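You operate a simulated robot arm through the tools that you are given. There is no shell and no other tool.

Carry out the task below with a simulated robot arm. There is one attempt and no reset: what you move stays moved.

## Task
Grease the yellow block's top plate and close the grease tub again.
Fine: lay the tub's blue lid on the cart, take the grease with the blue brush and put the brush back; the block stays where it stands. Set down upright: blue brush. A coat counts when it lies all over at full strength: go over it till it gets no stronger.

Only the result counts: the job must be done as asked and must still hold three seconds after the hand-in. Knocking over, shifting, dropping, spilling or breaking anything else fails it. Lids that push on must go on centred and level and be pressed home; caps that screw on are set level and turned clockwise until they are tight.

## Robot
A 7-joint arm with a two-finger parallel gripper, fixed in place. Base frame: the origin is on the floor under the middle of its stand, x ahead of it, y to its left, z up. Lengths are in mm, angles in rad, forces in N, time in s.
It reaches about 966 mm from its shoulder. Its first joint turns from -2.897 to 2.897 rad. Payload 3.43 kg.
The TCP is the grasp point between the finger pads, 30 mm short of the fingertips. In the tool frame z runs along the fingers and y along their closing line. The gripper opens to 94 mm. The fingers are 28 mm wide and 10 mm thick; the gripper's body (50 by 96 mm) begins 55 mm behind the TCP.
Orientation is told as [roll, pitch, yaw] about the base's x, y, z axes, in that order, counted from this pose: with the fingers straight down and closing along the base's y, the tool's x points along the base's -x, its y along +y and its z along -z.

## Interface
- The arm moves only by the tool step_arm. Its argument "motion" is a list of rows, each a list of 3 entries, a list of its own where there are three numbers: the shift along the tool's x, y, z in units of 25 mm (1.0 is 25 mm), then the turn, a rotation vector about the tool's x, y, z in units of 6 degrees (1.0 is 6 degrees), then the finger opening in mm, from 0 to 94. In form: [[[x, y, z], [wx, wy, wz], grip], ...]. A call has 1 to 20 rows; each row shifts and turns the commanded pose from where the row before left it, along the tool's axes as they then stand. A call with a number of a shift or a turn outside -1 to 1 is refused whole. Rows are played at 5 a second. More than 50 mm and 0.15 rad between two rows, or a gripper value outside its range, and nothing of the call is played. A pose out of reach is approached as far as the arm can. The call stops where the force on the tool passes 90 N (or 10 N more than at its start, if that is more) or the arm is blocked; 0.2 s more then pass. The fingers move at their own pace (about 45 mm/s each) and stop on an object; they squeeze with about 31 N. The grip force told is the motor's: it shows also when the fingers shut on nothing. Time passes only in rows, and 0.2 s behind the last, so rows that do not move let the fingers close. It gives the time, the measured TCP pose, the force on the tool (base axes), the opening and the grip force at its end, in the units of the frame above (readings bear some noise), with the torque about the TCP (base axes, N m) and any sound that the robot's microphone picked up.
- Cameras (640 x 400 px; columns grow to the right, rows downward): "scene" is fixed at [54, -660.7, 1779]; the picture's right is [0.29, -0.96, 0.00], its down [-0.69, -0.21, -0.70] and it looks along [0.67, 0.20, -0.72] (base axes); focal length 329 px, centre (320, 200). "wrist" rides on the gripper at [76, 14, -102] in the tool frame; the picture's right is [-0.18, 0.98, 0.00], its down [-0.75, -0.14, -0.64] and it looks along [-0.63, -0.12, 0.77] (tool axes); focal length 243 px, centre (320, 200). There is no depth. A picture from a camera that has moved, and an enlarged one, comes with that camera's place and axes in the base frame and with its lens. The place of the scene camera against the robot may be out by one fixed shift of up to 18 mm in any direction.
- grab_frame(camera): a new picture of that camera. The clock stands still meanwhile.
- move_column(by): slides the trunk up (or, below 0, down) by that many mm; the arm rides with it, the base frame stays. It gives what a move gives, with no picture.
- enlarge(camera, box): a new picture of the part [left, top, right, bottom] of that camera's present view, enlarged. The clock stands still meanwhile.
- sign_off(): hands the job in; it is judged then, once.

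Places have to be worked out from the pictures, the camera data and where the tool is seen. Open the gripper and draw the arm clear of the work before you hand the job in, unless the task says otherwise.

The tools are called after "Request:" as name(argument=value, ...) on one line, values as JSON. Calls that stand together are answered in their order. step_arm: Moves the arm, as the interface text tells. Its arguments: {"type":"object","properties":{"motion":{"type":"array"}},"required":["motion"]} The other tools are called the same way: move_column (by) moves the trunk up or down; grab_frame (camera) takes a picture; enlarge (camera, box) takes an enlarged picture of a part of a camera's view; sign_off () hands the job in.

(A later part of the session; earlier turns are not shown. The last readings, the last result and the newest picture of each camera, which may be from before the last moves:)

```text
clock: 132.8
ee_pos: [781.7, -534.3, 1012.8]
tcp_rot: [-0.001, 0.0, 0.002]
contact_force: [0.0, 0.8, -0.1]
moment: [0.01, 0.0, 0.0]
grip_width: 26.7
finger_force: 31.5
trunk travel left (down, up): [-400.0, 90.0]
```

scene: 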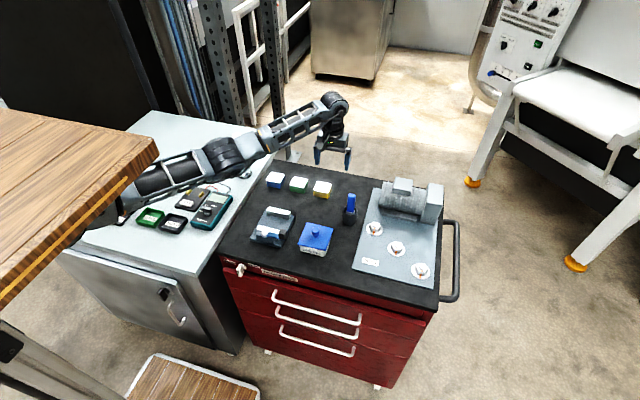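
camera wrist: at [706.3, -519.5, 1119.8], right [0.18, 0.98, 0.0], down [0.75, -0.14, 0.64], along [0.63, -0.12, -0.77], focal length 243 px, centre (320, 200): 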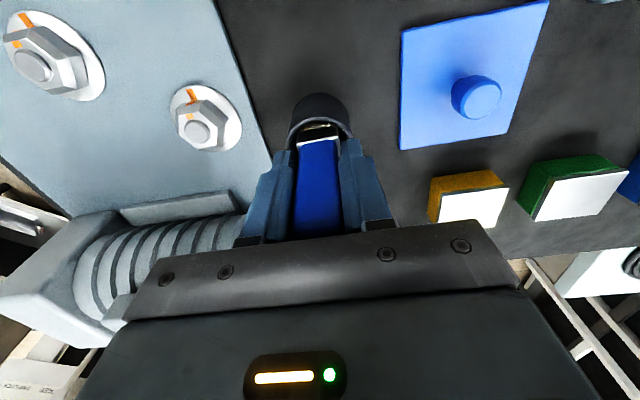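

Request:
step_arm(motion=[[[0, 0, 0.04], [0, 0, 0], 10], [[0, 0, 0.03], [0, 0, 0], 10], [[0, 0, 0], [0, 0, 0], 10]])

Request:
step_arm(motion=[[[0, 0, 0.04], [0, 0, 0], 10], [[0, 0, 0], [0, 0, 0], 10]])

```text
clock: 133.6
ee_pos: [783.6, -534.6, 1010.7]
tcp_rot: [-0.001, -0.002, 0.0]
contact_force: [-0.7, -0.4, -0.5]
moment: [0.01, 0.02, 0.0]
grip_width: 26.7
finger_force: 31.1
trunk travel left (down, up): [-400.0, 90.0]
```

```text
clock: 134.2
ee_pos: [781.6, -534.1, 1009.4]
tcp_rot: [0.001, 0.001, -0.001]
contact_force: [0.1, -0.8, -1.0]
moment: [0.02, -0.03, 0.0]
grip_width: 26.6
finger_force: 30.6
trunk travel left (down, up): [-400.0, 90.0]
```

Still free at 1009.5; a few more small steps.

Request:
step_arm(motion=[[[0, 0, 0.04], [0, 0, 0], 10], [[0, 0, 0], [0, 0, 0], 10]])

Request:
step_arm(motion=[[[0, 0, 0.04], [0, 0, 0], 10], [[0, 0, 0], [0, 0, 0], 10]])

```text
clock: 134.8
ee_pos: [781.9, -535.2, 1008.4]
tcp_rot: [0.001, 0.0, 0.0]
contact_force: [-0.3, -0.6, -0.4]
moment: [-0.01, 0.03, -0.01]
grip_width: 26.7
finger_force: 30.6
trunk travel left (down, up): [-400.0, 90.0]
```

```text
clock: 135.4
ee_pos: [782.9, -534.0, 1007.8]
tcp_rot: [0.0, -0.001, -0.001]
contact_force: [-0.6, -0.9, 0.2]
moment: [0.0, 0.0, 0.0]
grip_width: 26.6
finger_force: 30.8
trunk travel left (down, up): [-400.0, 90.0]
```

Request:
step_arm(motion=[[[0, 0, 0.04], [0, 0, 0], 10], [[0, 0, 0], [0, 0, 0], 10]])

Request:
enlarge(camera="scene", box=[330, 170, 375, 220])

Request:
enlarge(camera="wrist", box=[260, 80, 380, 200])

```text
clock: 136.0
ee_pos: [784.1, -534.6, 1008.3]
tcp_rot: [0.0, -0.001, -0.001]
contact_force: [-0.5, 0.1, -0.5]
moment: [0.0, 0.01, 0.0]
grip_width: 27.0
finger_force: 30.7
trunk travel left (down, up): [-400.0, 90.0]
```

```text
8.00 times, centred on (352, 195) of scene
camera zoom: at [54.0, -660.7, 1779.0], right [0.29, -0.96, 0.0], down [-0.69, -0.21, -0.7], along [0.67, 0.2, -0.72], focal length 2634 px, centre (60, 240)
```

zoom: 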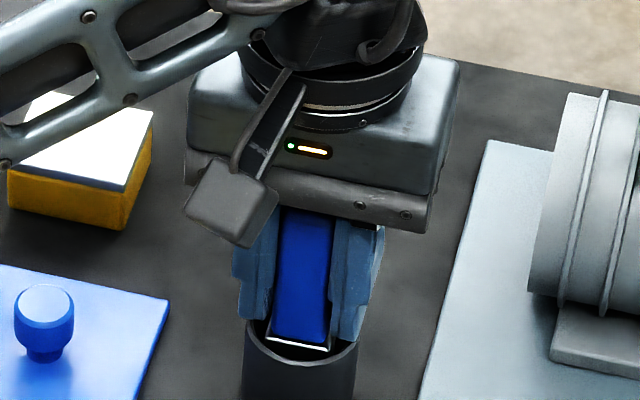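

```text
3.33 times, centred on (320, 140) of wrist
camera zoom: at [706.7, -520.1, 1109.7], right [0.18, 0.98, 0.0], down [0.75, -0.14, 0.64], along [0.63, -0.12, -0.77], focal length 809 px, centre (320, 400)
```

zoom: 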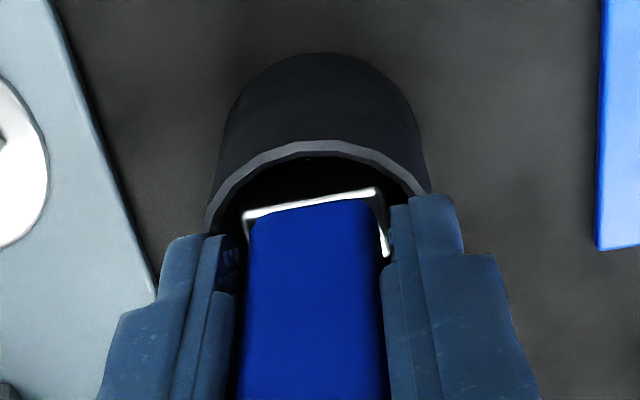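

Tips are still 5 mm above the rim. I lower two more millimetres, watching the force.

Request:
step_arm(motion=[[[0, 0, 0.04], [0, 0, 0], 10], [[0, 0, 0], [0, 0, 0], 10]])

Request:
step_arm(motion=[[[0, 0, 0.03], [0, 0, 0], 10], [[0, 0, 0], [0, 0, 0], 10]])

```text
clock: 136.6
ee_pos: [783.1, -535.1, 1007.2]
tcp_rot: [0.0, 0.0, 0.002]
contact_force: [0.0, -0.3, -1.1]
moment: [-0.02, -0.03, 0.03]
grip_width: 26.6
finger_force: 30.9
trunk travel left (down, up): [-400.0, 90.0]
```

```text
clock: 137.2
ee_pos: [781.4, -534.6, 1007.1]
tcp_rot: [0.0, 0.0, 0.003]
contact_force: [0.2, 0.7, -0.7]
moment: [0.05, 0.0, -0.01]
grip_width: 26.5
finger_force: 31.1
trunk travel left (down, up): [-400.0, 90.0]
```

Another millimetre down.

Request:
step_arm(motion=[[[0, 0, 0.03], [0, 0, 0], 10], [[0, 0, 0], [0, 0, 0], 10]])

Request:
enlarge(camera="scene", box=[330, 170, 375, 220])

Request:
enlarge(camera="wrist", box=[260, 80, 380, 200])

```text
clock: 137.8
ee_pos: [782.5, -534.2, 1004.6]
tcp_rot: [-0.001, 0.001, -0.001]
contact_force: [0.0, 0.0, 1.1]
moment: [0.02, -0.05, 0.02]
grip_width: 26.5
finger_force: 30.5
trunk travel left (down, up): [-400.0, 90.0]
```

```text
8.00 times, centred on (352, 195) of scene
camera zoom: at [54.0, -660.7, 1779.0], right [0.29, -0.96, 0.0], down [-0.69, -0.21, -0.7], along [0.67, 0.2, -0.72], focal length 2634 px, centre (60, 240)
```

zoom: 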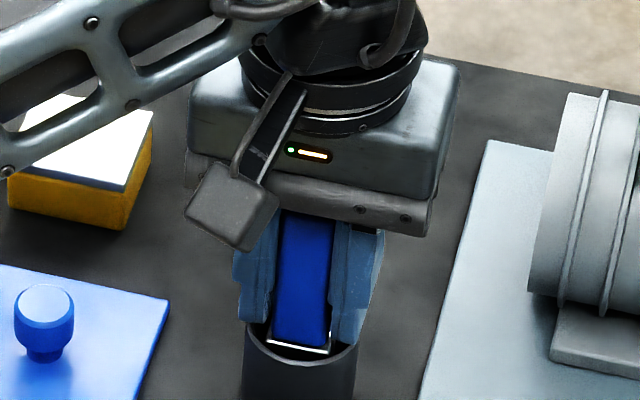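

```text
3.33 times, centred on (320, 140) of wrist
camera zoom: at [707.2, -520.2, 1107.1], right [0.18, 0.98, 0.0], down [0.75, -0.14, 0.64], along [0.63, -0.12, -0.77], focal length 809 px, centre (320, 400)
```

zoom: 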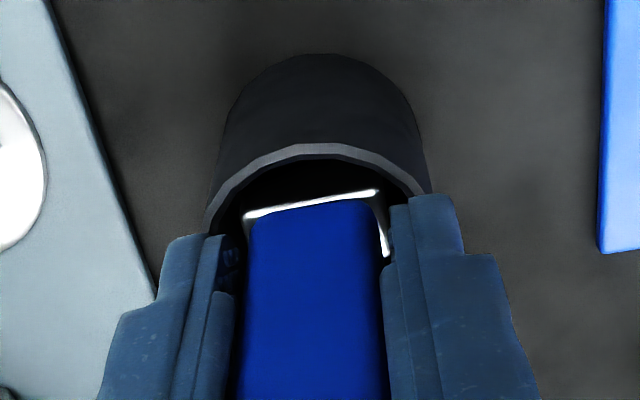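

Possibly touching (1.1 N). Half a millimetre more to confirm.

Request:
step_arm(motion=[[[0, 0, 0.02], [0, 0, 0], 10], [[0, 0, 0], [0, 0, 0], 10]])

```text
clock: 138.4
ee_pos: [781.1, -534.5, 1005.0]
tcp_rot: [-0.001, -0.001, 0.002]
contact_force: [0.5, -0.5, 4.6]
moment: [0.1, -0.09, -0.02]
grip_width: 26.7
finger_force: 31.3
trunk travel left (down, up): [-400.0, 90.0]
```

The brush stands on the cup floor (4.6 N). I open the fingers, rise 18 mm along the handle and look.

Request:
step_arm(motion=[[[0, 0, 0], [0, 0, 0], 32], [[0, 0, 0], [0, 0, 0], 45], [[0, 0, 0], [0, 0, 0], 45], [[0, 0, -0.3], [0, 0, 0], 45], [[0, 0, -0.44], [0, 0, 0], 45], [[0, 0, 0], [0, 0, 0], 45]])

Request:
grab_frame(camera="wrist")

Request:
enlarge(camera="scene", box=[320, 160, 380, 220])

```text
clock: 139.8
ee_pos: [781.6, -535.4, 1020.5]
tcp_rot: [0.0, -0.001, 0.0]
contact_force: [0.2, 0.0, 0.4]
moment: [-0.01, -0.04, 0.03]
grip_width: 45.0
finger_force: 0.1
trunk travel left (down, up): [-400.0, 90.0]
```

```text
taken
camera wrist: at [706.8, -521.3, 1123.7], right [0.18, 0.98, 0.0], down [0.75, -0.14, 0.64], along [0.63, -0.12, -0.77], focal length 243 px, centre (320, 200)
```

wrist: 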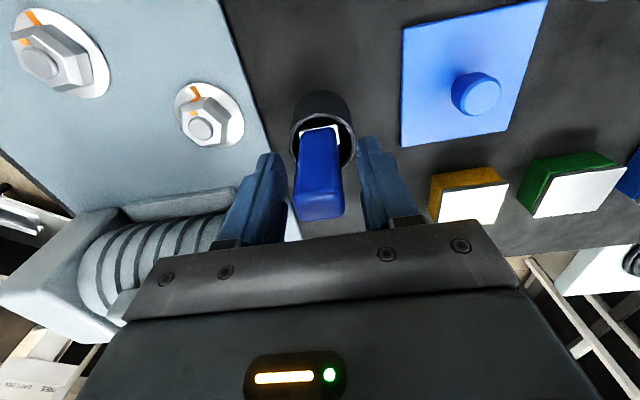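

```text
6.67 times, centred on (350, 190) of scene
camera zoom: at [54.0, -660.7, 1779.0], right [0.29, -0.96, 0.0], down [-0.69, -0.21, -0.7], along [0.67, 0.2, -0.72], focal length 2195 px, centre (120, 267)
```

zoom: 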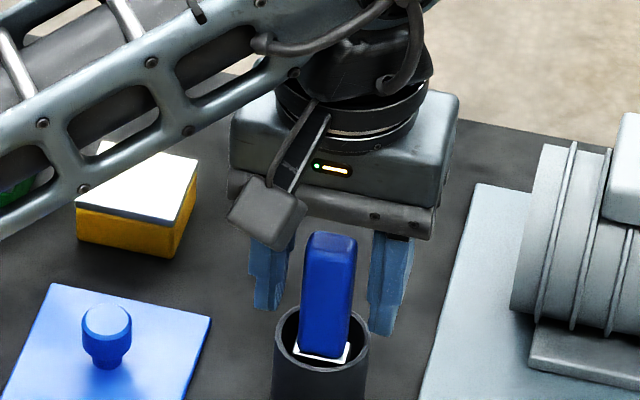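

The brush stands upright in the cup. I rise 3 mm more and grasp it again, now higher on the handle.

Request:
step_arm(motion=[[[0, 0, -0.13], [0, 0, 0], 45], [[0, 0, 0], [0, 0, 0], 30], [[0, 0, 0], [0, 0, 0], 10], [[0, 0, 0], [0, 0, 0], 10], [[0, 0, 0], [0, 0, 0], 10], [[0, 0, 0], [0, 0, 0], 10]])

Request:
grab_frame(camera="wrist")

```text
clock: 141.2
ee_pos: [782.3, -535.7, 1024.8]
tcp_rot: [-0.001, 0.001, 0.002]
contact_force: [0.6, -1.2, 0.1]
moment: [0.0, -0.03, 0.02]
grip_width: 27.2
finger_force: 31.1
trunk travel left (down, up): [-400.0, 90.0]
```

```text
taken
camera wrist: at [706.6, -520.9, 1127.3], right [0.18, 0.98, 0.0], down [0.75, -0.14, 0.64], along [0.63, -0.12, -0.77], focal length 243 px, centre (320, 200)
```

wrist: 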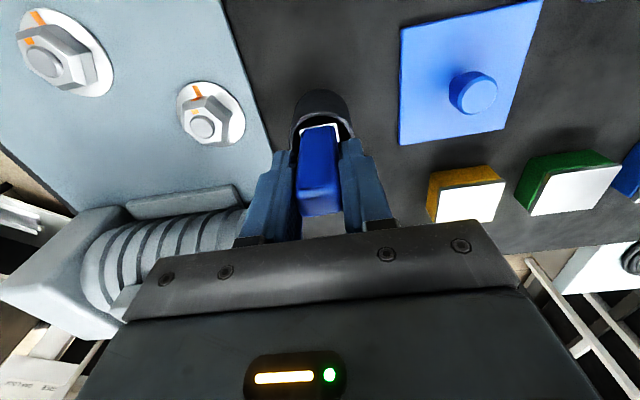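

The opening is 27.2 here too, so it's not the ferrule – the handle must be turned or leaning in the cup. I zoom in.

Request:
enlarge(camera="wrist", box=[260, 90, 380, 240])

Request:
enlarge(camera="scene", box=[320, 160, 380, 220])

```text
2.67 times, centred on (320, 165) of wrist
camera zoom: at [706.6, -520.9, 1127.3], right [0.18, 0.98, 0.0], down [0.75, -0.14, 0.64], along [0.63, -0.12, -0.77], focal length 647 px, centre (320, 293)
```

zoom: 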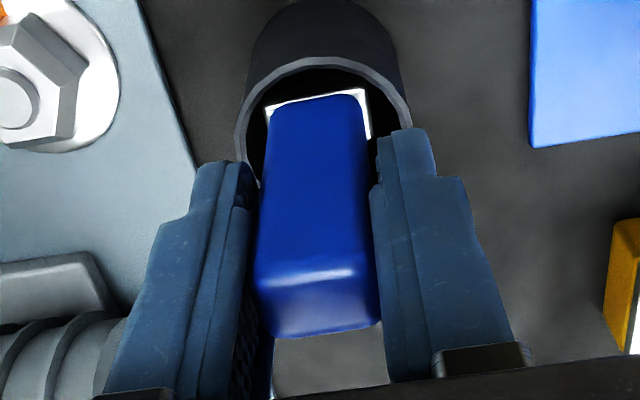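

```text
6.67 times, centred on (350, 190) of scene
camera zoom: at [54.0, -660.7, 1779.0], right [0.29, -0.96, 0.0], down [-0.69, -0.21, -0.7], along [0.67, 0.2, -0.72], focal length 2195 px, centre (120, 267)
```

zoom: 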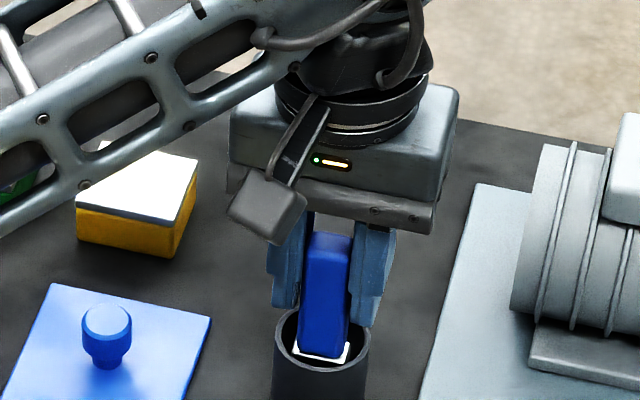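

The picture shows small gaps on both sides of the handle at its visible front, so I zoom further in to understand what the fingers rest on.

Request:
enlarge(camera="wrist", box=[285, 120, 355, 240])

Request:
enlarge(camera="scene", box=[335, 175, 370, 215])

```text
3.33 times, centred on (320, 180) of wrist
camera zoom: at [706.6, -520.9, 1127.3], right [0.18, 0.98, 0.0], down [0.75, -0.14, 0.64], along [0.63, -0.12, -0.77], focal length 809 px, centre (320, 267)
```

zoom: 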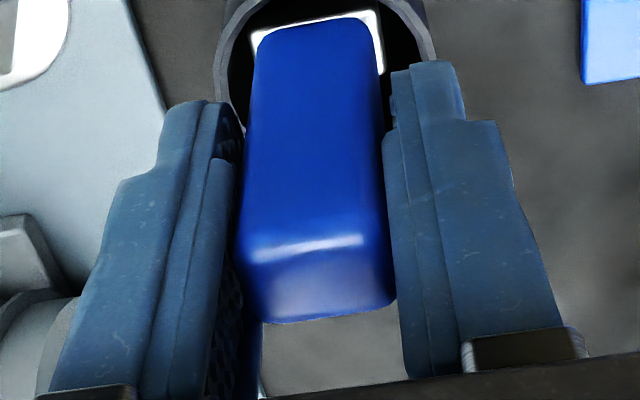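

```text
10.00 times, centred on (352, 195) of scene
camera zoom: at [54.0, -660.7, 1779.0], right [0.29, -0.96, 0.0], down [-0.69, -0.21, -0.7], along [0.67, 0.2, -0.72], focal length 3293 px, centre (-5, 250)
```

zoom: 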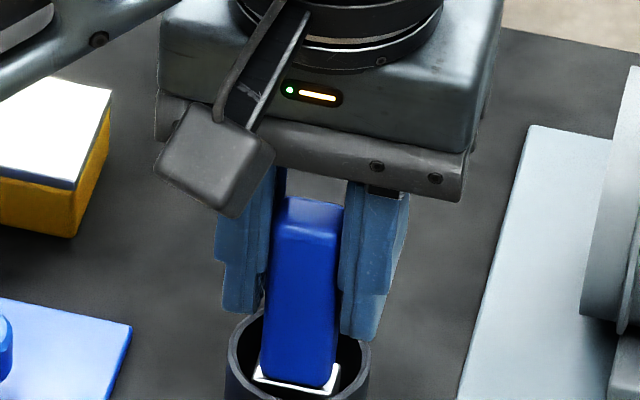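

The handle seems to lean a few degrees between the fingers. I open again, wait, and inspect the free-standing brush.

Request:
step_arm(motion=[[[0, 0, 0], [0, 0, 0], 40], [[0, 0, 0], [0, 0, 0], 50], [[0, 0, 0], [0, 0, 0], 50], [[0, 0, 0], [0, 0, 0], 50], [[0, 0, 0], [0, 0, 0], 50]])

Request:
enlarge(camera="wrist", box=[260, 90, 380, 240])

Request:
enlarge(camera="scene", box=[335, 175, 370, 215])

```text
clock: 142.4
ee_pos: [781.8, -534.5, 1024.8]
tcp_rot: [0.0, 0.0, 0.0]
contact_force: [0.2, 0.1, 0.0]
moment: [0.01, -0.02, 0.02]
grip_width: 49.9
finger_force: 0.2
trunk travel left (down, up): [-400.0, 90.0]
```

```text
2.67 times, centred on (320, 165) of wrist
camera zoom: at [706.6, -520.9, 1127.2], right [0.18, 0.98, 0.0], down [0.75, -0.14, 0.64], along [0.63, -0.12, -0.77], focal length 647 px, centre (320, 293)
```

zoom: 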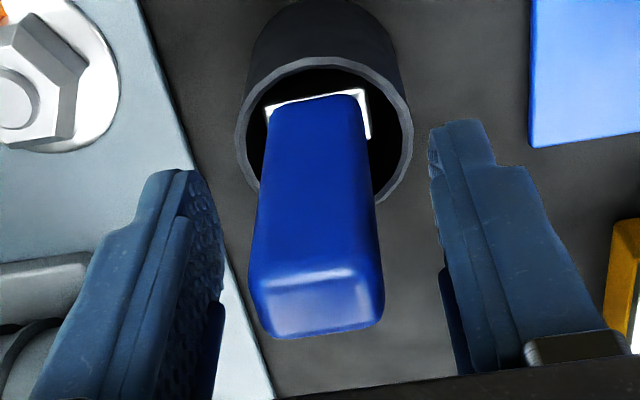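

```text
10.00 times, centred on (352, 195) of scene
camera zoom: at [54.0, -660.7, 1779.0], right [0.29, -0.96, 0.0], down [-0.69, -0.21, -0.7], along [0.67, 0.2, -0.72], focal length 3293 px, centre (-5, 250)
```

zoom: 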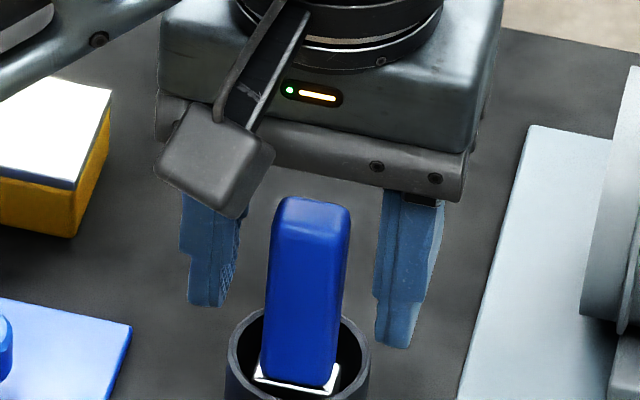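

Free, the handle stands vertical: 22 mm wide, centre (780, -535). The gripper was 2.5 mm off along x and 0.6 mm along y; I centre it and close slowly.

Request:
step_arm(motion=[[[0.1, -0.024, 0], [0, 0, 0], 45], [[0, 0, 0], [0, 0, 0], 32], [[0, 0, 0], [0, 0, 0], 28], [[0, 0, 0], [0, 0, 0], 26], [[0, 0, 0], [0, 0, 0], 25], [[0, 0, 0], [0, 0, 0], 24], [[0, 0, 0], [0, 0, 0], 23], [[0, 0, 0], [0, 0, 0], 22]])

Request:
enlarge(camera="wrist", box=[260, 90, 380, 240])

```text
clock: 144.2
ee_pos: [778.9, -535.3, 1025.6]
tcp_rot: [-0.002, 0.001, 0.0]
contact_force: [0.0, -0.4, -0.1]
moment: [0.0, 0.02, 0.0]
grip_width: 23.7
finger_force: 30.7
trunk travel left (down, up): [-400.0, 90.0]
```

```text
2.67 times, centred on (320, 165) of wrist
camera zoom: at [704.3, -521.0, 1128.0], right [0.18, 0.98, 0.0], down [0.75, -0.14, 0.64], along [0.63, -0.12, -0.77], focal length 647 px, centre (320, 293)
```

zoom: 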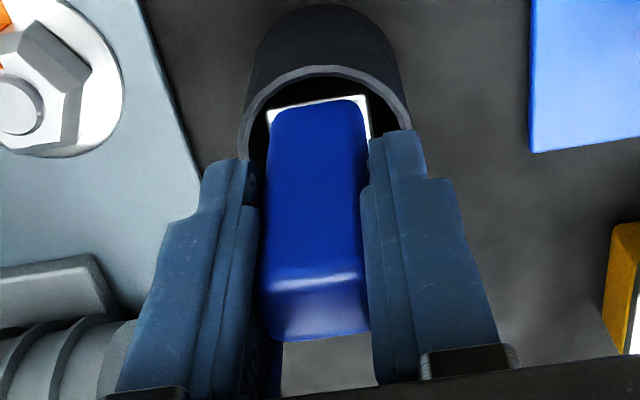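

Properly held now (23.7 mm). I lift the brush straight out of the cup again.

Request:
step_arm(motion=[[[0, 0, 0], [0, 0, 0], 10], [[0, 0, -0.2], [0, 0, 0], 10], [[0, 0, -0.5], [0, 0, 0], 10], [[0, 0, -0.7], [0, 0, 0], 10], [[0, 0, -0.7], [0, 0, 0], 10], [[0, 0, -0.7], [0, 0, 0], 10], [[0, 0, -0.6], [0, 0, 0], 10], [[0, 0, 0], [0, 0, 0], 10]])

Request:
enlarge(camera="wrist", box=[260, 50, 380, 200])

Request:
enlarge(camera="scene", box=[310, 130, 390, 230])

```text
clock: 146.0
ee_pos: [780.5, -535.2, 1112.9]
tcp_rot: [0.0, -0.001, 0.001]
contact_force: [0.5, -0.2, 0.3]
moment: [0.0, 0.0, -0.02]
grip_width: 23.0
finger_force: 31.1
trunk travel left (down, up): [-400.0, 90.0]
```

```text
2.67 times, centred on (320, 125) of wrist
camera zoom: at [704.6, -521.0, 1214.9], right [0.18, 0.98, 0.0], down [0.75, -0.14, 0.64], along [0.63, -0.12, -0.77], focal length 647 px, centre (320, 400)
```

zoom: 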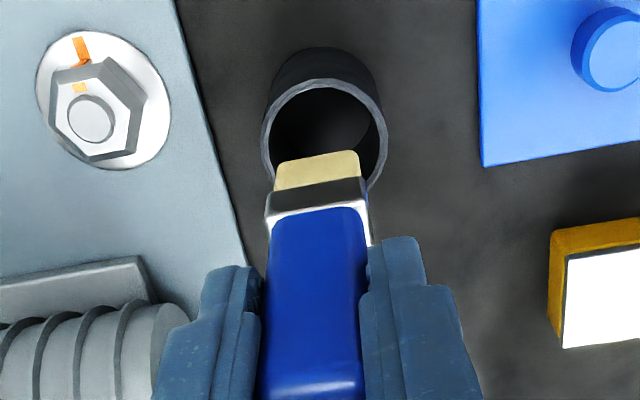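

```text
4.00 times, centred on (350, 180) of scene
camera zoom: at [54.0, -660.7, 1779.0], right [0.29, -0.96, 0.0], down [-0.69, -0.21, -0.7], along [0.67, 0.2, -0.72], focal length 1317 px, centre (200, 280)
```

zoom: 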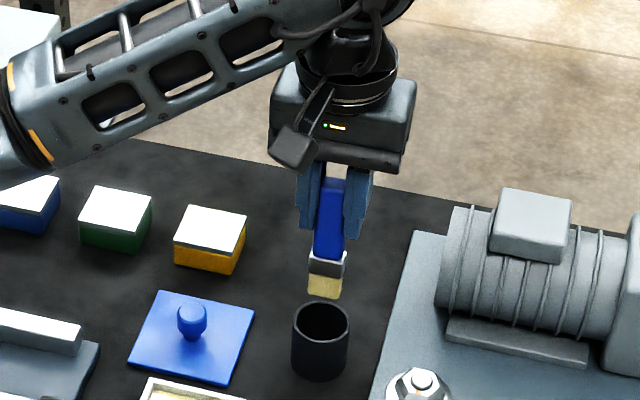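

Brush is straight and well held, tip about 100 mm below TCP. I take it to the tub for a gentle refill.

Request:
step_arm(motion=[[[0.4, 0.26, 0], [0, 0, 0], 10], [[0.7, 0.45, 0], [0, 0, 0], 10], [[0.8, 0.52, 0], [0, 0, 0], 10], [[0.8, 0.52, 0], [0, 0, 0], 10], [[0.8, 0.52, 0], [0, 0, 0], 10], [[0.8, 0.52, 0], [0, 0, 0], 10], [[0.5, 0.32, 0], [0, 0, 0], 10], [[0.2, 0.12, 0], [0, 0, 0], 10], [[0, 0, 0.6], [0, 0, 0], 10], [[0, 0, 0.8], [0, 0, 0], 10], [[0, 0, 0.6], [0, 0, 0], 10], [[0, 0, 0], [0, 0, 0], 10]])

Request:
enlarge(camera="wrist", box=[250, 20, 400, 150])

Request:
enlarge(camera="scene", box=[290, 180, 350, 255])

```text
clock: 148.6
ee_pos: [653.8, -453.4, 1061.0]
tcp_rot: [0.0, -0.002, 0.001]
contact_force: [0.2, 0.0, -1.4]
moment: [-0.01, -0.02, 0.0]
grip_width: 23.1
finger_force: 30.9
trunk travel left (down, up): [-400.0, 90.0]
```

```text
3.08 times, centred on (325, 85) of wrist
camera zoom: at [578.0, -440.8, 1163.3], right [0.18, 0.98, 0.0], down [0.75, -0.14, 0.64], along [0.63, -0.12, -0.77], focal length 746 px, centre (305, 554)
```

zoom: 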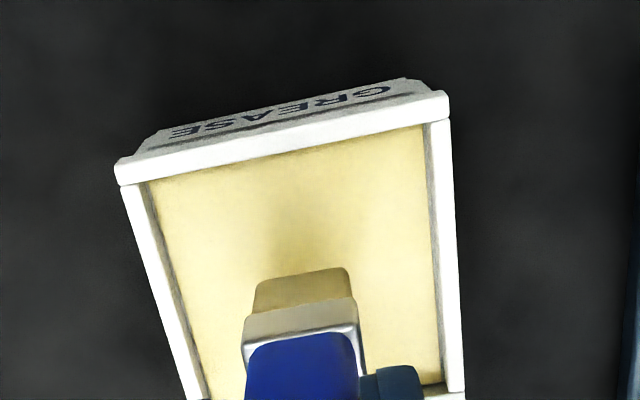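

```text
5.33 times, centred on (320, 218) of scene
camera zoom: at [54.0, -660.7, 1779.0], right [0.29, -0.96, 0.0], down [-0.69, -0.21, -0.7], along [0.67, 0.2, -0.72], focal length 1756 px, centre (320, 107)
```

zoom: 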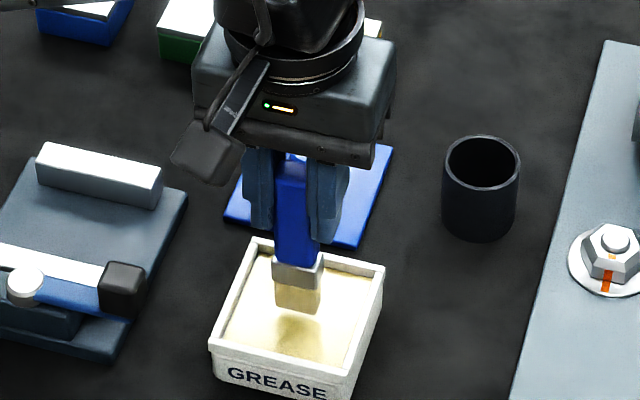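

Centred above the grease. I lower in fine steps to light contact.

Request:
step_arm(motion=[[[0, 0, 0.1], [0, 0, 0], 10], [[0, 0, 0.1], [0, 0, 0], 10], [[0, 0, 0.06], [0, 0, 0], 10], [[0, 0, 0], [0, 0, 0], 10]])

Request:
step_arm(motion=[[[0, 0, 0.06], [0, 0, 0], 10], [[0, 0, 0.04], [0, 0, 0], 10], [[0, 0, 0], [0, 0, 0], 10]])

```text
clock: 149.6
ee_pos: [655.4, -455.4, 1054.9]
tcp_rot: [0.0, -0.001, 0.002]
contact_force: [0.5, 0.0, -0.7]
moment: [-0.03, -0.02, 0.01]
grip_width: 23.0
finger_force: 31.4
trunk travel left (down, up): [-400.0, 90.0]
```

```text
clock: 150.4
ee_pos: [654.7, -454.5, 1051.0]
tcp_rot: [0.0, 0.0, 0.001]
contact_force: [-0.3, 0.3, -0.8]
moment: [-0.03, -0.01, 0.0]
grip_width: 23.0
finger_force: 30.7
trunk travel left (down, up): [-400.0, 90.0]
```

Request:
step_arm(motion=[[[0, 0, 0.04], [0, 0, 0], 10], [[0, 0, 0], [0, 0, 0], 10]])

Request:
step_arm(motion=[[[0, 0, 0.04], [0, 0, 0], 10], [[0, 0, 0], [0, 0, 0], 10]])

```text
clock: 151.0
ee_pos: [655.0, -455.2, 1050.8]
tcp_rot: [0.001, -0.001, 0.0]
contact_force: [1.0, 0.2, 1.6]
moment: [-0.06, 0.06, 0.01]
grip_width: 23.2
finger_force: 30.3
trunk travel left (down, up): [-400.0, 90.0]
```

```text
clock: 151.6
ee_pos: [655.5, -454.1, 1050.7]
tcp_rot: [-0.001, -0.002, 0.002]
contact_force: [1.6, 0.7, 13.2]
moment: [0.16, -0.14, 0.02]
grip_width: 23.0
finger_force: 31.1
trunk travel left (down, up): [-400.0, 90.0]
```

Dipped with 13 N, grip unchanged at 23.0. I dwell a moment and lift out.

Request:
step_arm(motion=[[[0, 0, 0], [0, 0, 0], 10], [[0, 0, 0], [0, 0, 0], 10], [[0, 0, -0.1], [0, 0, 0], 10], [[0, 0, -0.5], [0, 0, 0], 10], [[0, 0, -0.8], [0, 0, 0], 10], [[0, 0, -0.6], [0, 0, 0], 10], [[0, 0, 0], [0, 0, 0], 10]])

Request:
enlarge(camera="wrist", box=[250, 20, 400, 150])

```text
clock: 153.2
ee_pos: [657.2, -453.1, 1098.3]
tcp_rot: [-0.002, -0.002, 0.0]
contact_force: [0.5, -0.2, -1.3]
moment: [0.02, 0.02, 0.01]
grip_width: 23.4
finger_force: 30.5
trunk travel left (down, up): [-400.0, 90.0]
```

```text
3.08 times, centred on (325, 85) of wrist
camera zoom: at [581.6, -440.1, 1201.9], right [0.18, 0.98, 0.0], down [0.75, -0.14, 0.64], along [0.63, -0.12, -0.77], focal length 746 px, centre (305, 554)
```

zoom: 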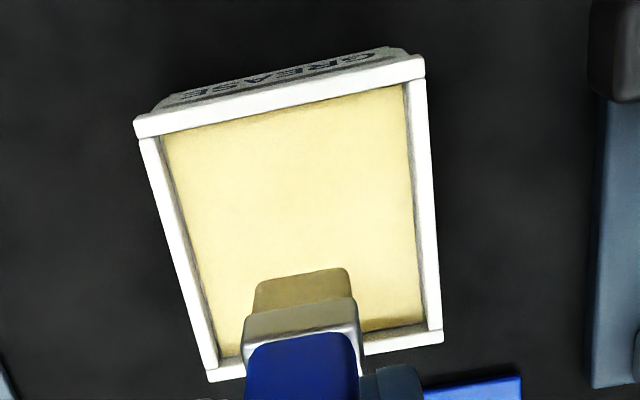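

Loaded, tub unmoved. I go to the middle of the plate's near edge and lower to just above it.

Request:
step_arm(motion=[[[-0.5, 0.1, 0], [0, 0, 0], 10], [[-0.9, 0.2, 0], [0, 0, 0], 10], [[-0.95, 0.2, 0], [0, 0, 0], 10], [[-0.95, 0.2, 0], [0, 0, 0], 10], [[-0.95, 0.2, 0], [0, 0, 0], 10], [[-0.95, 0.2, 0], [0, 0, 0], 10], [[-0.95, 0.2, 0], [0, 0, 0], 10], [[-0.95, 0.2, 0], [0, 0, 0], 10], [[-0.8, 0.2, 0], [0, 0, 0], 10], [[-0.38, 0.12, 0], [0, 0, 0], 10], [[0, 0, 0.6], [0, 0, 0], 10], [[0, 0, 0.6], [0, 0, 0], 10], [[0, 0, 0.4], [0, 0, 0], 10], [[0, 0, 0], [0, 0, 0], 10]])

Request:
enlarge(camera="wrist", box=[250, 40, 410, 160])

Request:
enlarge(camera="scene", box=[300, 140, 360, 205])

```text
clock: 156.2
ee_pos: [861.1, -409.2, 1060.5]
tcp_rot: [0.001, 0.0, -0.001]
contact_force: [-0.3, 0.6, 0.7]
moment: [0.05, -0.03, 0.02]
grip_width: 23.0
finger_force: 30.8
trunk travel left (down, up): [-400.0, 90.0]
```

```text
3.33 times, centred on (330, 100) of wrist
camera zoom: at [786.2, -395.1, 1162.3], right [0.18, 0.98, 0.0], down [0.75, -0.14, 0.64], along [0.63, -0.12, -0.77], focal length 809 px, centre (287, 533)
```

zoom: 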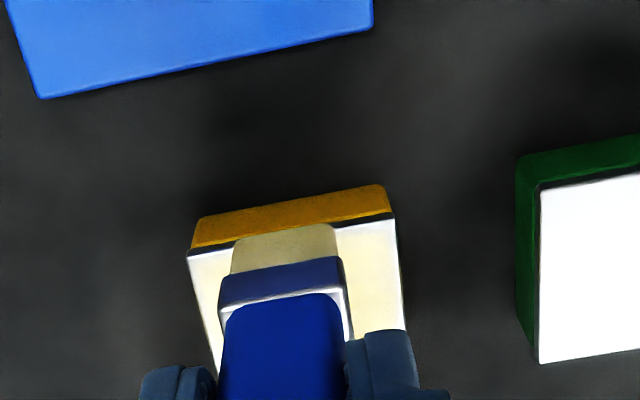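

```text
6.15 times, centred on (330, 172) of scene
camera zoom: at [54.0, -660.7, 1779.0], right [0.29, -0.96, 0.0], down [-0.69, -0.21, -0.7], along [0.67, 0.2, -0.72], focal length 2026 px, centre (258, 369)
```

zoom: 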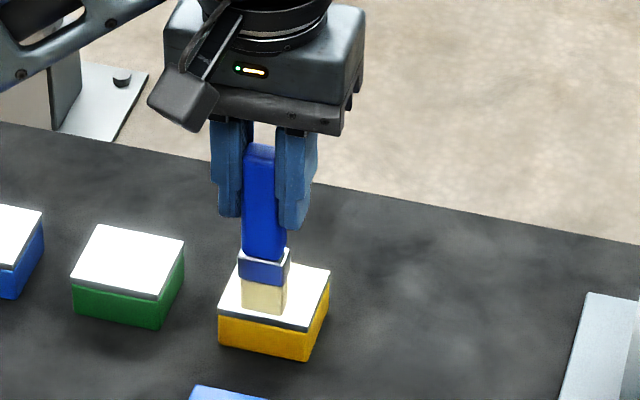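

The brush front will overhang the near edge by a few mm. I shift 1.5 mm inwards and feel down to light contact.

Request:
step_arm(motion=[[[-0.06, 0, 0.14], [0, 0, 0], 10], [[0, 0, 0.12], [0, 0, 0], 10], [[0, 0, 0], [0, 0, 0], 10]])

Request:
step_arm(motion=[[[0, 0, 0.04], [0, 0, 0], 10], [[0, 0, 0], [0, 0, 0], 10]])

```text
clock: 157.0
ee_pos: [863.3, -409.4, 1054.1]
tcp_rot: [0.001, 0.0, 0.001]
contact_force: [-0.2, -0.3, -0.1]
moment: [0.0, 0.0, 0.01]
grip_width: 23.2
finger_force: 31.4
trunk travel left (down, up): [-400.0, 90.0]
```

```text
clock: 157.6
ee_pos: [863.7, -408.6, 1053.3]
tcp_rot: [-0.002, 0.001, 0.001]
contact_force: [0.4, 0.9, 0.5]
moment: [-0.01, -0.03, 0.0]
grip_width: 23.1
finger_force: 31.4
trunk travel left (down, up): [-400.0, 90.0]
```

Request:
step_arm(motion=[[[0, 0, 0.03], [0, 0, 0], 10], [[0, 0, 0], [0, 0, 0], 10]])

Request:
step_arm(motion=[[[0, 0, 0.03], [0, 0, 0], 10], [[0, 0, 0], [0, 0, 0], 10]])

```text
clock: 158.2
ee_pos: [862.3, -409.6, 1052.9]
tcp_rot: [-0.001, 0.001, 0.003]
contact_force: [0.9, 1.3, 7.6]
moment: [0.14, -0.11, -0.02]
grip_width: 23.1
finger_force: 31.3
trunk travel left (down, up): [-400.0, 90.0]
```

```text
clock: 158.8
ee_pos: [864.1, -409.9, 1053.3]
tcp_rot: [-0.002, -0.002, 0.0]
contact_force: [0.4, 2.4, 15.6]
moment: [0.15, -0.12, 0.01]
grip_width: 23.1
finger_force: 30.9
trunk travel left (down, up): [-400.0, 90.0]
```

Slightly too much; I back off 0.6 mm and stroke along the near edge, left then right and back.

Request:
step_arm(motion=[[[0, 0, -0.025], [0, 0, 0], 10], [[0, 0.16, 0], [0, 0, 0], 10], [[0, 0.16, 0], [0, 0, 0], 10], [[0, 0.16, 0], [0, 0, 0], 10], [[0, 0.16, 0], [0, 0, 0], 10], [[0, 0.16, 0], [0, 0, 0], 10]])

Request:
step_arm(motion=[[[0, -0.16, 0], [0, 0, 0], 10], [[0, -0.16, 0], [0, 0, 0], 10], [[0, -0.16, 0], [0, 0, 0], 10], [[0, -0.16, 0], [0, 0, 0], 10], [[0, -0.16, 0], [0, 0, 0], 10], [[0, -0.16, 0], [0, 0, 0], 10], [[0, -0.16, 0], [0, 0, 0], 10], [[0, -0.16, 0], [0, 0, 0], 10], [[0, -0.16, 0], [0, 0, 0], 10], [[0, -0.12, 0], [0, 0, 0], 10]])

Request:
enlarge(camera="wrist", box=[250, 40, 410, 160])

```text
clock: 160.2
ee_pos: [863.2, -388.7, 1052.5]
tcp_rot: [-0.001, -0.003, -0.001]
contact_force: [2.1, -9.5, 27.7]
moment: [-0.86, -0.26, -0.03]
grip_width: 23.4
finger_force: 30.8
trunk travel left (down, up): [-400.0, 90.0]
```

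```text
clock: 162.4
ee_pos: [861.9, -427.2, 1052.3]
tcp_rot: [0.0, -0.001, 0.0]
contact_force: [-0.4, 7.1, 20.1]
moment: [0.71, -0.04, 0.05]
grip_width: 23.1
finger_force: 31.4
trunk travel left (down, up): [-400.0, 90.0]
```

```text
3.33 times, centred on (330, 100) of wrist
camera zoom: at [787.1, -412.7, 1154.8], right [0.18, 0.98, 0.0], down [0.75, -0.14, 0.64], along [0.63, -0.12, -0.77], focal length 809 px, centre (287, 533)
```

zoom: 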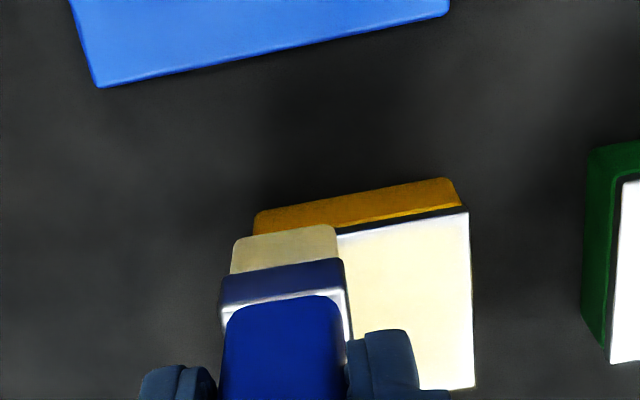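

The block hasn't moved, but the force rose to 20–28 N on the cross strokes. I ease off 0.8 mm and run the right edge lane along x.

Request:
step_arm(motion=[[[0, 0, -0.032], [0, 0, 0], 10], [[-0.2, 0, 0], [0, 0, 0], 10], [[-0.2, 0, 0], [0, 0, 0], 10], [[-0.2, 0, 0], [0, 0, 0], 10], [[-0.2, 0, 0], [0, 0, 0], 10], [[-0.2, 0, 0], [0, 0, 0], 10]])

Request:
step_arm(motion=[[[-0.2, 0, 0], [0, 0, 0], 10], [[-0.2, 0, 0], [0, 0, 0], 10], [[-0.2, 0, 0], [0, 0, 0], 10], [[-0.16, 0, 0], [0, 0, 0], 10]])

```text
clock: 163.8
ee_pos: [889.9, -427.7, 1052.9]
tcp_rot: [0.001, 0.0, 0.0]
contact_force: [-0.4, 0.0, 1.5]
moment: [0.03, 0.07, -0.01]
grip_width: 23.7
finger_force: 31.2
trunk travel left (down, up): [-400.0, 90.0]
```

```text
clock: 164.8
ee_pos: [908.8, -427.7, 1053.4]
tcp_rot: [0.0, -0.001, 0.001]
contact_force: [-0.6, -0.4, 0.7]
moment: [0.05, 0.08, 0.0]
grip_width: 23.3
finger_force: 30.9
trunk travel left (down, up): [-400.0, 90.0]
```

Barely touching now; I press 0.5 mm and stroke back along the right edge.

Request:
step_arm(motion=[[[0, 0, 0.02], [0, 0, 0], 10], [[0.2, 0, 0], [0, 0, 0], 10], [[0.2, 0, 0], [0, 0, 0], 10], [[0.2, 0, 0], [0, 0, 0], 10], [[0.2, 0, 0], [0, 0, 0], 10], [[0.2, 0, 0], [0, 0, 0], 10]])

Request:
step_arm(motion=[[[0.2, 0, 0], [0, 0, 0], 10], [[0.2, 0, 0], [0, 0, 0], 10], [[0.2, 0, 0], [0, 0, 0], 10], [[0.2, 0, 0], [0, 0, 0], 10], [[0.08, 0, 0], [0, 0, 0], 10]])

```text
clock: 166.2
ee_pos: [883.7, -426.6, 1053.6]
tcp_rot: [0.0, -0.002, 0.001]
contact_force: [4.0, -1.0, 9.3]
moment: [-0.01, -0.33, 0.01]
grip_width: 23.4
finger_force: 30.9
trunk travel left (down, up): [-400.0, 90.0]
```

```text
clock: 167.4
ee_pos: [860.1, -426.7, 1051.7]
tcp_rot: [-0.002, -0.004, 0.002]
contact_force: [5.8, -1.6, 22.0]
moment: [0.04, -0.67, 0.02]
grip_width: 23.3
finger_force: 31.6
trunk travel left (down, up): [-400.0, 90.0]
```

The force pattern (high at the near end, low at the far end) suggests the brush is pitched a bit with its far bristle edge lower, which would explain the pale strip at the near edge. I lift and inspect brush and coat.

Request:
step_arm(motion=[[[0, 0, -0.2], [0, 0, 0], 10], [[0, 0, -0.6], [0, 0, 0], 10], [[-0.6, 0.3, -0.7], [0, 0, 0], 10], [[-0.9, 0.3, -0.6], [0, 0, 0], 10], [[-0.9, 0.15, 0], [0, 0, 0], 10], [[0, 0, 0], [0, 0, 0], 10]])

Request:
enlarge(camera="wrist", box=[260, 10, 380, 100])

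Request:
enlarge(camera="wrist", box=[275, 10, 355, 60])

Request:
enlarge(camera="scene", box=[300, 110, 360, 170])

```text
clock: 168.8
ee_pos: [921.1, -408.4, 1104.3]
tcp_rot: [-0.002, 0.002, 0.0]
contact_force: [-0.5, 0.0, -0.5]
moment: [0.02, -0.01, -0.01]
grip_width: 23.0
finger_force: 30.8
trunk travel left (down, up): [-400.0, 90.0]
```

```text
4.44 times, centred on (320, 55) of wrist
camera zoom: at [846.1, -393.9, 1206.0], right [0.18, 0.98, 0.0], down [0.75, -0.14, 0.64], along [0.63, -0.12, -0.77], focal length 1078 px, centre (320, 844)
```

zoom: 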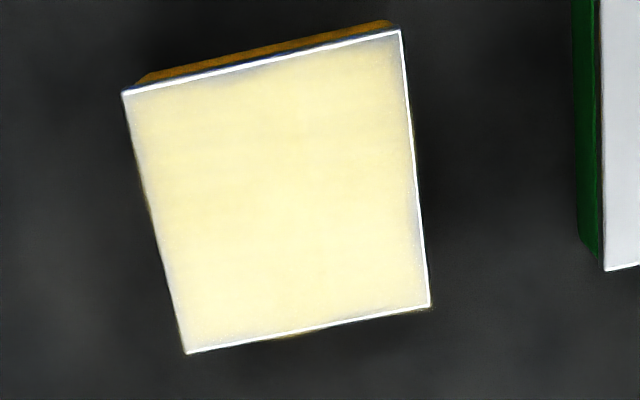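

```text
8.00 times, centred on (315, 35) of wrist
camera zoom: at [846.1, -393.9, 1206.0], right [0.18, 0.98, 0.0], down [0.75, -0.14, 0.64], along [0.63, -0.12, -0.77], focal length 1941 px, centre (360, 1520)
```

zoom: 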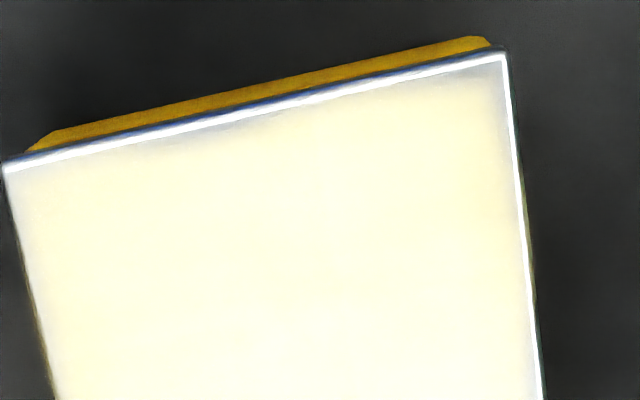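

```text
6.67 times, centred on (330, 140) of scene
camera zoom: at [54.0, -660.7, 1779.0], right [0.29, -0.96, 0.0], down [-0.69, -0.21, -0.7], along [0.67, 0.2, -0.72], focal length 2195 px, centre (253, 600)
```

zoom: 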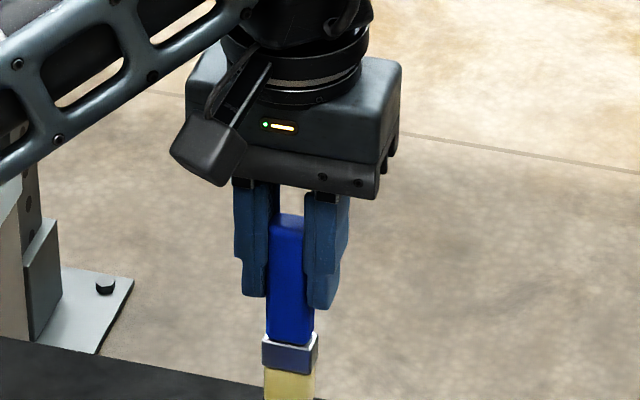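

The far edge is fully covered, the near edge and the sides still have a thin pale strip. I measure the brush's pitch and tip position relative to the gripper.

Request:
enlarge(camera="wrist", box=[270, 90, 370, 240])

Request:
enlarge(camera="wrist", box=[290, 80, 350, 140])

```text
2.67 times, centred on (320, 165) of wrist
camera zoom: at [846.1, -393.9, 1206.0], right [0.18, 0.98, 0.0], down [0.75, -0.14, 0.64], along [0.63, -0.12, -0.77], focal length 647 px, centre (320, 293)
```

zoom: 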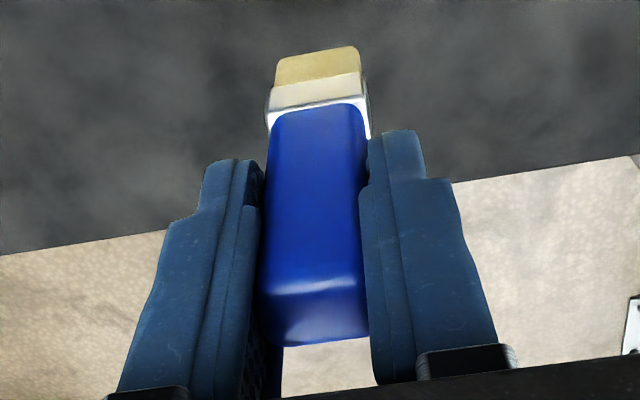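

```text
6.67 times, centred on (320, 110) of wrist
camera zoom: at [846.1, -393.9, 1206.0], right [0.18, 0.98, 0.0], down [0.75, -0.14, 0.64], along [0.63, -0.12, -0.77], focal length 1618 px, centre (320, 800)
```

zoom: 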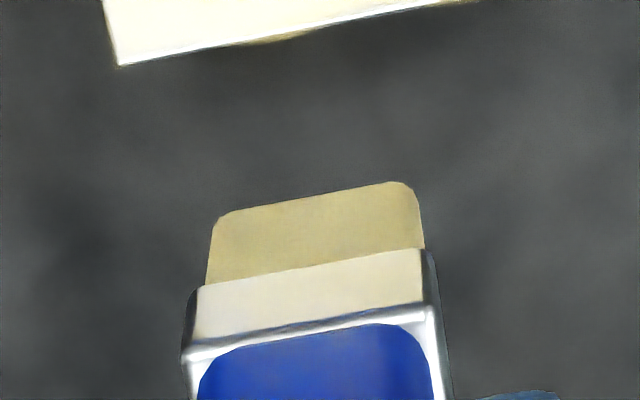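

The brush is nearly upright (tip centre ≈ TCP +1 mm). So the edges simply need the brush's centre right over them. I calibrate a light contact in the plate's middle first.

Request:
step_arm(motion=[[[0.7, 0, 0.4], [0, 0, 0], 10], [[0.76, 0, 0.6], [0, 0, 0], 10], [[0, 0, 0.6], [0, 0, 0], 10], [[0, 0, 0.36], [0, 0, 0], 10], [[0, 0, 0], [0, 0, 0], 10]])

Request:
step_arm(motion=[[[0, 0, 0.04], [0, 0, 0], 10], [[0, 0, 0], [0, 0, 0], 10]])

```text
clock: 170.0
ee_pos: [882.8, -408.5, 1053.2]
tcp_rot: [0.0, -0.001, -0.001]
contact_force: [-0.7, 0.0, -0.8]
moment: [0.0, 0.02, 0.01]
grip_width: 23.1
finger_force: 31.0
trunk travel left (down, up): [-400.0, 90.0]
```

```text
clock: 170.6
ee_pos: [884.1, -409.4, 1054.6]
tcp_rot: [0.0, 0.001, 0.002]
contact_force: [-0.3, -1.0, -1.0]
moment: [0.03, -0.02, 0.03]
grip_width: 23.0
finger_force: 31.7
trunk travel left (down, up): [-400.0, 90.0]
```

Request:
step_arm(motion=[[[0, 0, 0.04], [0, 0, 0], 10], [[0, 0, 0], [0, 0, 0], 10]])

Request:
step_arm(motion=[[[0, 0, 0.03], [0, 0, 0], 10], [[0, 0, 0], [0, 0, 0], 10]])

```text
clock: 171.2
ee_pos: [882.2, -408.5, 1052.3]
tcp_rot: [0.0, 0.001, 0.0]
contact_force: [0.8, -0.5, 0.7]
moment: [-0.02, 0.0, -0.01]
grip_width: 23.2
finger_force: 31.3
trunk travel left (down, up): [-400.0, 90.0]
```

```text
clock: 171.8
ee_pos: [882.9, -408.8, 1052.1]
tcp_rot: [0.0, -0.001, 0.001]
contact_force: [1.1, -0.1, 4.8]
moment: [0.03, -0.05, 0.03]
grip_width: 23.2
finger_force: 30.7
trunk travel left (down, up): [-400.0, 90.0]
```

4.8 N in the middle. I stroke towards the near edge up to x ≈ 860 and read the force.

Request:
step_arm(motion=[[[0.2, 0, 0], [0, 0, 0], 10], [[0.2, 0, 0], [0, 0, 0], 10], [[0.2, 0, 0], [0, 0, 0], 10], [[0.2, 0, 0], [0, 0, 0], 10], [[0.14, 0, 0], [0, 0, 0], 10]])

Request:
enlarge(camera="wrist", box=[250, 50, 410, 170])

```text
clock: 173.0
ee_pos: [859.3, -408.5, 1052.7]
tcp_rot: [0.001, -0.002, 0.002]
contact_force: [0.1, -0.8, 1.2]
moment: [-0.01, -0.02, 0.01]
grip_width: 23.3
finger_force: 30.5
trunk travel left (down, up): [-400.0, 90.0]
```

```text
3.33 times, centred on (330, 110) of wrist
camera zoom: at [784.6, -394.6, 1154.7], right [0.18, 0.98, 0.0], down [0.75, -0.14, 0.64], along [0.63, -0.12, -0.77], focal length 809 px, centre (287, 500)
```

zoom: 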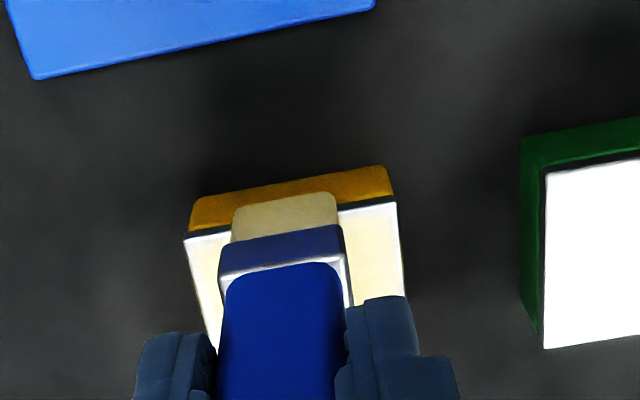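

Light contact with the front overhanging about 4 mm. I zigzag along the near edge: first to the left corner.

Request:
step_arm(motion=[[[-0.2, 0.06, 0.01], [0, 0, 0], 10], [[0.2, 0.12, 0], [0, 0, 0], 10], [[-0.2, 0.12, 0], [0, 0, 0], 10], [[0.2, 0.12, 0], [0, 0, 0], 10], [[-0.2, 0.12, 0], [0, 0, 0], 10], [[0.2, 0.12, 0], [0, 0, 0], 10], [[-0.2, 0.12, 0], [0, 0, 0], 10], [[0.2, 0.12, 0], [0, 0, 0], 10], [[-0.2, 0.1, 0], [0, 0, 0], 10], [[0.2, 0.1, 0], [0, 0, 0], 10]])

Request:
step_arm(motion=[[[-0.2, -0.12, 0], [0, 0, 0], 10], [[0.2, -0.12, 0], [0, 0, 0], 10], [[-0.2, -0.12, 0], [0, 0, 0], 10], [[0.2, -0.12, 0], [0, 0, 0], 10], [[-0.2, -0.12, 0], [0, 0, 0], 10], [[0.2, -0.12, 0], [0, 0, 0], 10], [[-0.2, -0.12, 0], [0, 0, 0], 10], [[0.2, -0.12, 0], [0, 0, 0], 10]])

Request:
enlarge(camera="wrist", box=[250, 50, 410, 170])

```text
clock: 175.2
ee_pos: [860.8, -381.1, 1052.7]
tcp_rot: [-0.001, -0.002, 0.001]
contact_force: [3.9, -0.4, 7.1]
moment: [-0.15, -0.28, 0.03]
grip_width: 23.3
finger_force: 30.8
trunk travel left (down, up): [-400.0, 90.0]
```

```text
clock: 177.0
ee_pos: [859.9, -405.1, 1053.3]
tcp_rot: [-0.001, 0.002, 0.003]
contact_force: [2.4, 0.5, 6.8]
moment: [0.03, -0.27, -0.05]
grip_width: 22.8
finger_force: 31.0
trunk travel left (down, up): [-400.0, 90.0]
```

```text
3.33 times, centred on (330, 110) of wrist
camera zoom: at [784.8, -390.7, 1154.4], right [0.18, 0.98, 0.0], down [0.75, -0.14, 0.64], along [0.63, -0.12, -0.77], focal length 809 px, centre (287, 500)
```

zoom: 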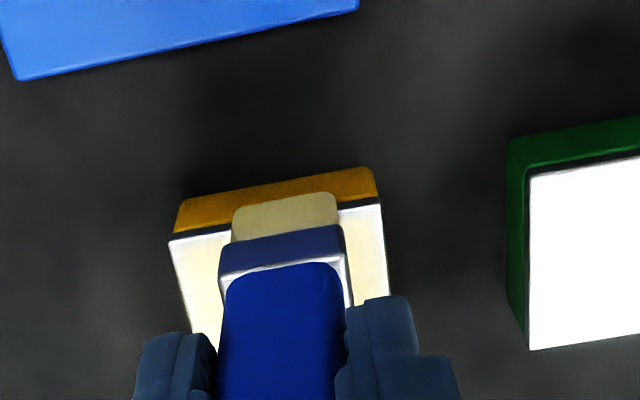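

Good: 7 N, steady grip. I continue the zigzag along the near edge to the right corner.

Request:
step_arm(motion=[[[-0.2, -0.12, 0], [0, 0, 0], 10], [[0.2, -0.12, 0], [0, 0, 0], 10], [[-0.2, -0.12, 0], [0, 0, 0], 10], [[0.2, -0.12, 0], [0, 0, 0], 10], [[-0.2, -0.12, 0], [0, 0, 0], 10], [[0.2, -0.12, 0], [0, 0, 0], 10], [[-0.2, -0.12, 0], [0, 0, 0], 10], [[0.2, -0.12, 0], [0, 0, 0], 10], [[-0.2, -0.12, 0], [0, 0, 0], 10], [[0.2, -0.08, 0], [0, 0, 0], 10]])

Request:
enlarge(camera="wrist", box=[250, 50, 410, 170])

Request:
enlarge(camera="scene", box=[300, 140, 360, 205])

```text
clock: 179.2
ee_pos: [860.9, -433.8, 1051.7]
tcp_rot: [-0.001, -0.002, 0.002]
contact_force: [4.7, 1.9, 18.0]
moment: [0.18, -0.53, -0.05]
grip_width: 23.1
finger_force: 31.3
trunk travel left (down, up): [-400.0, 90.0]
```

```text
3.33 times, centred on (330, 110) of wrist
camera zoom: at [785.3, -419.6, 1154.0], right [0.18, 0.98, 0.0], down [0.75, -0.14, 0.64], along [0.63, -0.12, -0.76], focal length 809 px, centre (287, 500)
```

zoom: 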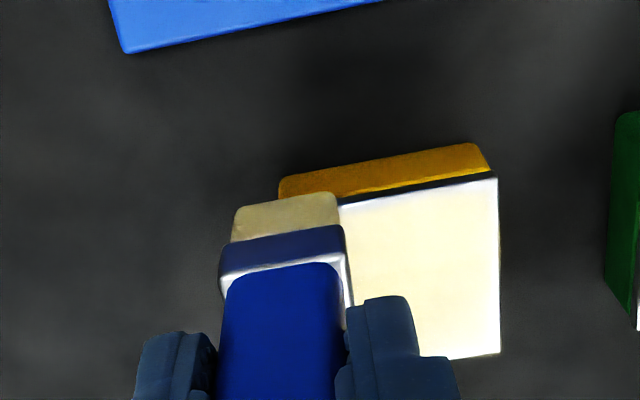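

```text
6.15 times, centred on (330, 172) of scene
camera zoom: at [54.0, -660.7, 1779.0], right [0.29, -0.96, 0.0], down [-0.69, -0.21, -0.7], along [0.67, 0.2, -0.72], focal length 2026 px, centre (258, 369)
```

zoom: 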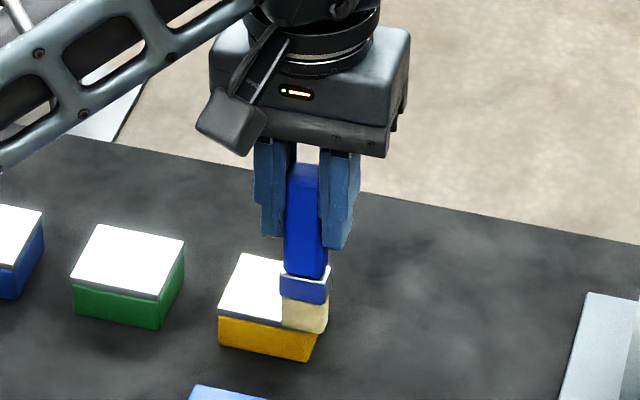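

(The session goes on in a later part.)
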